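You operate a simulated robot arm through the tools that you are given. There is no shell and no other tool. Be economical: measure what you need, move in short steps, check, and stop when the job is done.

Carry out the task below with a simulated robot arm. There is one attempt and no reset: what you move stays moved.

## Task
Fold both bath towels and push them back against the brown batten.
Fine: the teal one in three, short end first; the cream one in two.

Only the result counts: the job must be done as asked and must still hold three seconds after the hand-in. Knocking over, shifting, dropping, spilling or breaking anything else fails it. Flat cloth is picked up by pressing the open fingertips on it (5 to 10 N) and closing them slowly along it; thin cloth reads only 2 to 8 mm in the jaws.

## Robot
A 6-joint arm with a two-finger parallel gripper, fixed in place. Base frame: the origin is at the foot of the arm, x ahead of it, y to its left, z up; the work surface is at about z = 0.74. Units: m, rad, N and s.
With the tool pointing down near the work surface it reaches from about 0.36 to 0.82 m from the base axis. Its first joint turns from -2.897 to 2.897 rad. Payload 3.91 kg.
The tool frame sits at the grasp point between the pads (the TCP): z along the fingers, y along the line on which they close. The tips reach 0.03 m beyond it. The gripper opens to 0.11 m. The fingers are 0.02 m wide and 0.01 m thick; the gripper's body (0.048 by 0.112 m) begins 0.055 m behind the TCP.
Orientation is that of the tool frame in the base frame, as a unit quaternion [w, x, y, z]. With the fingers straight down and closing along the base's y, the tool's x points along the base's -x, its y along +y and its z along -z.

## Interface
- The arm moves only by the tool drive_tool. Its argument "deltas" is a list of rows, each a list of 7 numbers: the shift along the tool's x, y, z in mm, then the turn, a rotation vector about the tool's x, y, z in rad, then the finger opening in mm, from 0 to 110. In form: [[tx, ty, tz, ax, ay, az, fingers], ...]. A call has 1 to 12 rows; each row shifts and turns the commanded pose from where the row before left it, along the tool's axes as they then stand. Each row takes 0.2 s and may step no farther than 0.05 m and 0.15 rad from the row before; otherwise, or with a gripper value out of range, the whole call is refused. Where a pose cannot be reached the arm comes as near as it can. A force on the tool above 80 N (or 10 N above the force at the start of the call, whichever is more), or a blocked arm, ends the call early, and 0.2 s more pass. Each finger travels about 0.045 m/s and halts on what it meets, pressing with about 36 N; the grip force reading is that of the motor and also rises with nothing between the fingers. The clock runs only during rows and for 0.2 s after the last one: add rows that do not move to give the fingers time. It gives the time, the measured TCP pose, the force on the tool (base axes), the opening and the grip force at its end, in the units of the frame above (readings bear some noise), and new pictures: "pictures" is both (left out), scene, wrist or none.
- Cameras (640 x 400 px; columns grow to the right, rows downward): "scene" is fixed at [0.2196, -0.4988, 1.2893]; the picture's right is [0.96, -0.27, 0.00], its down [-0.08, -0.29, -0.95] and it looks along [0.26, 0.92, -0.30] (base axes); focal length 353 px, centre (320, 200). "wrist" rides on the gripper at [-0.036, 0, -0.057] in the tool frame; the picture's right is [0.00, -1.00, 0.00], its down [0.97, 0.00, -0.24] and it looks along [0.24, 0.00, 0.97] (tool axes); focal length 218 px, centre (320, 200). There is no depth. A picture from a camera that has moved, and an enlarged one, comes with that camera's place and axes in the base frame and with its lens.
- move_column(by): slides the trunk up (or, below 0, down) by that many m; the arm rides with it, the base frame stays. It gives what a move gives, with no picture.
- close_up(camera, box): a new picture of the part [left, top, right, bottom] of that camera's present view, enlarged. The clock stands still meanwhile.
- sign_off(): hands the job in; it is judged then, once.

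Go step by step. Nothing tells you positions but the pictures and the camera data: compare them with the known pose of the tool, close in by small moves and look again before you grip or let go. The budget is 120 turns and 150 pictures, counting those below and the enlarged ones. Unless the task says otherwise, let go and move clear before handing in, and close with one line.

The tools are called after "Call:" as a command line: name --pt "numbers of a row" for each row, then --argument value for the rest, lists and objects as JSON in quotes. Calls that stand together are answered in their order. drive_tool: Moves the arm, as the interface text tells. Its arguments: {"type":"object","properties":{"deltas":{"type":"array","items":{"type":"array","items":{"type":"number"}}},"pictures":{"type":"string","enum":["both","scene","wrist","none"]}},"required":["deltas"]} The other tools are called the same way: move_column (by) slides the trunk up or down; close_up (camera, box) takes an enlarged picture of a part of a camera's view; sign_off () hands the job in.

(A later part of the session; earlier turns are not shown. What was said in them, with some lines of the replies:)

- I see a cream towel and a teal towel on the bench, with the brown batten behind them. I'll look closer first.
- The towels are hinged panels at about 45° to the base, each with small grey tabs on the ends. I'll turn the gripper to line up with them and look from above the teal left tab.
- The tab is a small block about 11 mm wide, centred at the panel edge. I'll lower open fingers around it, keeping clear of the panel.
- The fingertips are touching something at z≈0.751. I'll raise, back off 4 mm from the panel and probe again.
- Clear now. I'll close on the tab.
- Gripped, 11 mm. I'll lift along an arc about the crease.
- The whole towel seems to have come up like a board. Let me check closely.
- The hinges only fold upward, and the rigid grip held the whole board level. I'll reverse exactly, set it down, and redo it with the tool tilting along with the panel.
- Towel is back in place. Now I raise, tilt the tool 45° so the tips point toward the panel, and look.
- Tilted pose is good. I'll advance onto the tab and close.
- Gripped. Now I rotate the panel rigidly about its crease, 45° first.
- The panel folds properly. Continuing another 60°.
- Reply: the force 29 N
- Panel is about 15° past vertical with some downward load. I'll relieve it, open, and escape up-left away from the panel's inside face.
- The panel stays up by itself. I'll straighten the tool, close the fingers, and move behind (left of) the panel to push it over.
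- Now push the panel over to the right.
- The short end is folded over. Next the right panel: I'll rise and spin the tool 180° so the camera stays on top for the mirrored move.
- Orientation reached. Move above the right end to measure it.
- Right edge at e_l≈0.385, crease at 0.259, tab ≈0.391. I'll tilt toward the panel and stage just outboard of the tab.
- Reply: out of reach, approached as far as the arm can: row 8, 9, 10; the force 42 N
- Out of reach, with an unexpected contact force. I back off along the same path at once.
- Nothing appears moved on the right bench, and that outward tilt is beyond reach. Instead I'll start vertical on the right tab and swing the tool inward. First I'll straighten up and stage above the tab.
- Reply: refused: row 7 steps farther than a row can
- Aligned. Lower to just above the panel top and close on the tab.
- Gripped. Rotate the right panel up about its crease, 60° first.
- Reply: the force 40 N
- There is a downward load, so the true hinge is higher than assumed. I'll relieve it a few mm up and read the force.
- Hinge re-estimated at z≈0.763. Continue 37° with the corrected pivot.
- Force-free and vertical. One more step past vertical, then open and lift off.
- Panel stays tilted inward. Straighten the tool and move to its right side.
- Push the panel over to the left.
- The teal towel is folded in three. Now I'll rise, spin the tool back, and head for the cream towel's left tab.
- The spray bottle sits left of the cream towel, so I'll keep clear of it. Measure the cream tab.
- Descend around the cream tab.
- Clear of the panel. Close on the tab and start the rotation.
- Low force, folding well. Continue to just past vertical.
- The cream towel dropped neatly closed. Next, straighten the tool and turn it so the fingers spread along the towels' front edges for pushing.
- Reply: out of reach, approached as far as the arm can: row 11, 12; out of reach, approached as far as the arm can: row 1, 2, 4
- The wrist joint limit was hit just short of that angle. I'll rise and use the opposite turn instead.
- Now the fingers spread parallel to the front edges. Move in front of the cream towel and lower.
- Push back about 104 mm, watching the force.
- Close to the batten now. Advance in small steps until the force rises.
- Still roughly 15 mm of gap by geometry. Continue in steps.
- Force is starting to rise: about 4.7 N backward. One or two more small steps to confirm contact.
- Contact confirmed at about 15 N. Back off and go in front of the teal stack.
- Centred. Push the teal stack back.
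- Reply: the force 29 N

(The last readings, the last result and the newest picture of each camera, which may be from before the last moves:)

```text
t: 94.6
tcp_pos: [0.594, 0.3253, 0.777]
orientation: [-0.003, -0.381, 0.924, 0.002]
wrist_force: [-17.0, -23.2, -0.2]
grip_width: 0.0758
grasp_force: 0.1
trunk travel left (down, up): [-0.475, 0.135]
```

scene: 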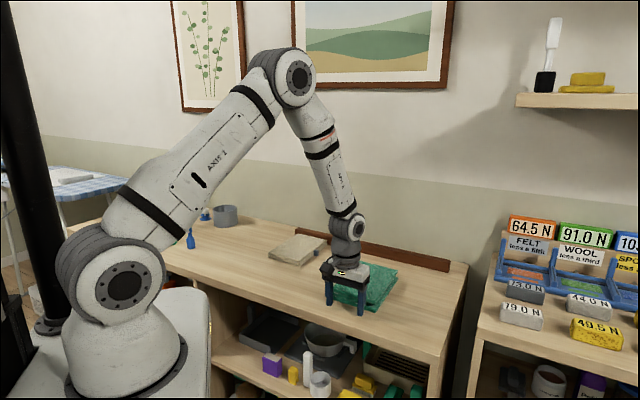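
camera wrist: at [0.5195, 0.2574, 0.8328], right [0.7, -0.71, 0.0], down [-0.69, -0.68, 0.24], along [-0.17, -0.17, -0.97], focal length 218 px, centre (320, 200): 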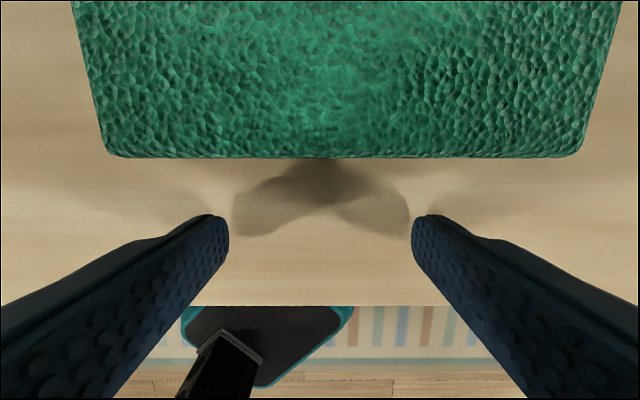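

Firm contact. Back off and rise to inspect.

Call:
drive_tool --pt "30 0 0 0 0 0 76" --pt "35 0 0 0 0 0 76" --pt "0 0 -45 0 0 0 76" --pt "0 0 -45 0 0 0 76" --pt "0 0 -45 0 0 0 76" --pt "0 45 -20 0 0 0 76" --pt "0 45 0 0 0 0 76" --pt "0 45 0 0 0 0 76" --pt "0 0 0 0 0 0 76"

Call:
close_up --camera "scene" --box '[260, 210, 460, 335]'

```text
t: 96.6
tcp_pos: [0.4547, 0.3773, 0.931]
orientation: [-0.001, -0.381, 0.924, 0.0]
wrist_force: [0.9, 0.0, 0.0]
grip_width: 0.076
grasp_force: 0.0
trunk travel left (down, up): [-0.475, 0.135]
camera wrist: at [0.4813, 0.402, 0.988], right [0.7, -0.71, 0.0], down [-0.69, -0.68, 0.24], along [-0.17, -0.17, -0.97], focal length 218 px, centre (320, 200)
```

scene: 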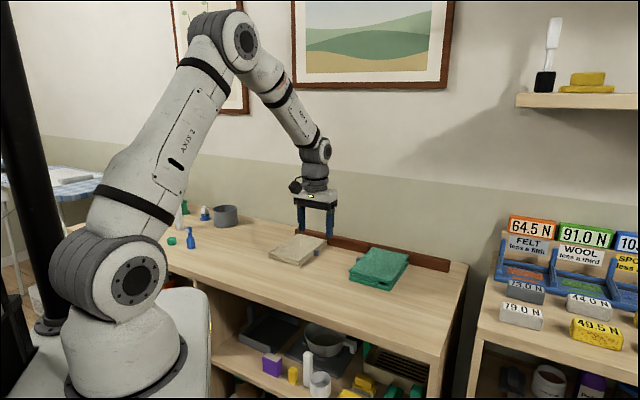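
wrist: 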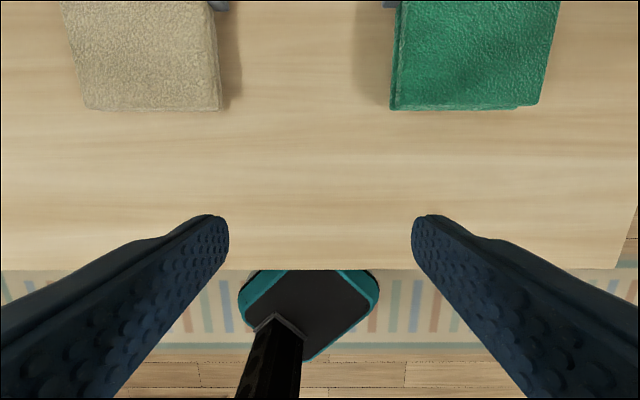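

```text
3.20 times, centred on (360, 272) of scene
camera zoom: at [0.2196, -0.4988, 1.2893], right [0.96, -0.27, 0.0], down [-0.08, -0.29, -0.95], along [0.26, 0.92, -0.3], focal length 1129 px, centre (192, -32)
```

zoom: 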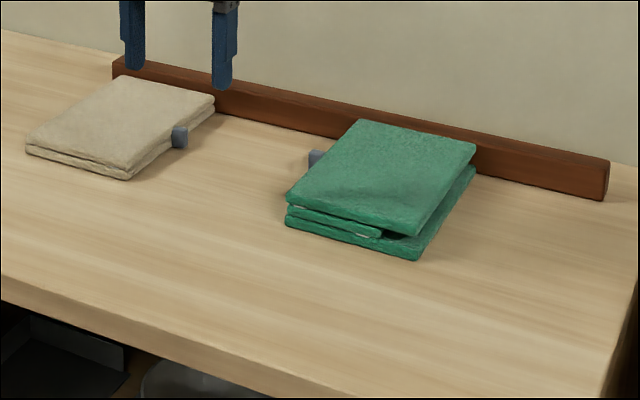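

Both towels are folded and flush against the batten, the arm is clear, and nothing else looks moved. Handing in.

Call:
sign_off

```text
The job is handed in.
```

I folded the teal towel in three, short end first, and the cream towel in two. Both are pushed back against the brown batten, and the job is handed in.
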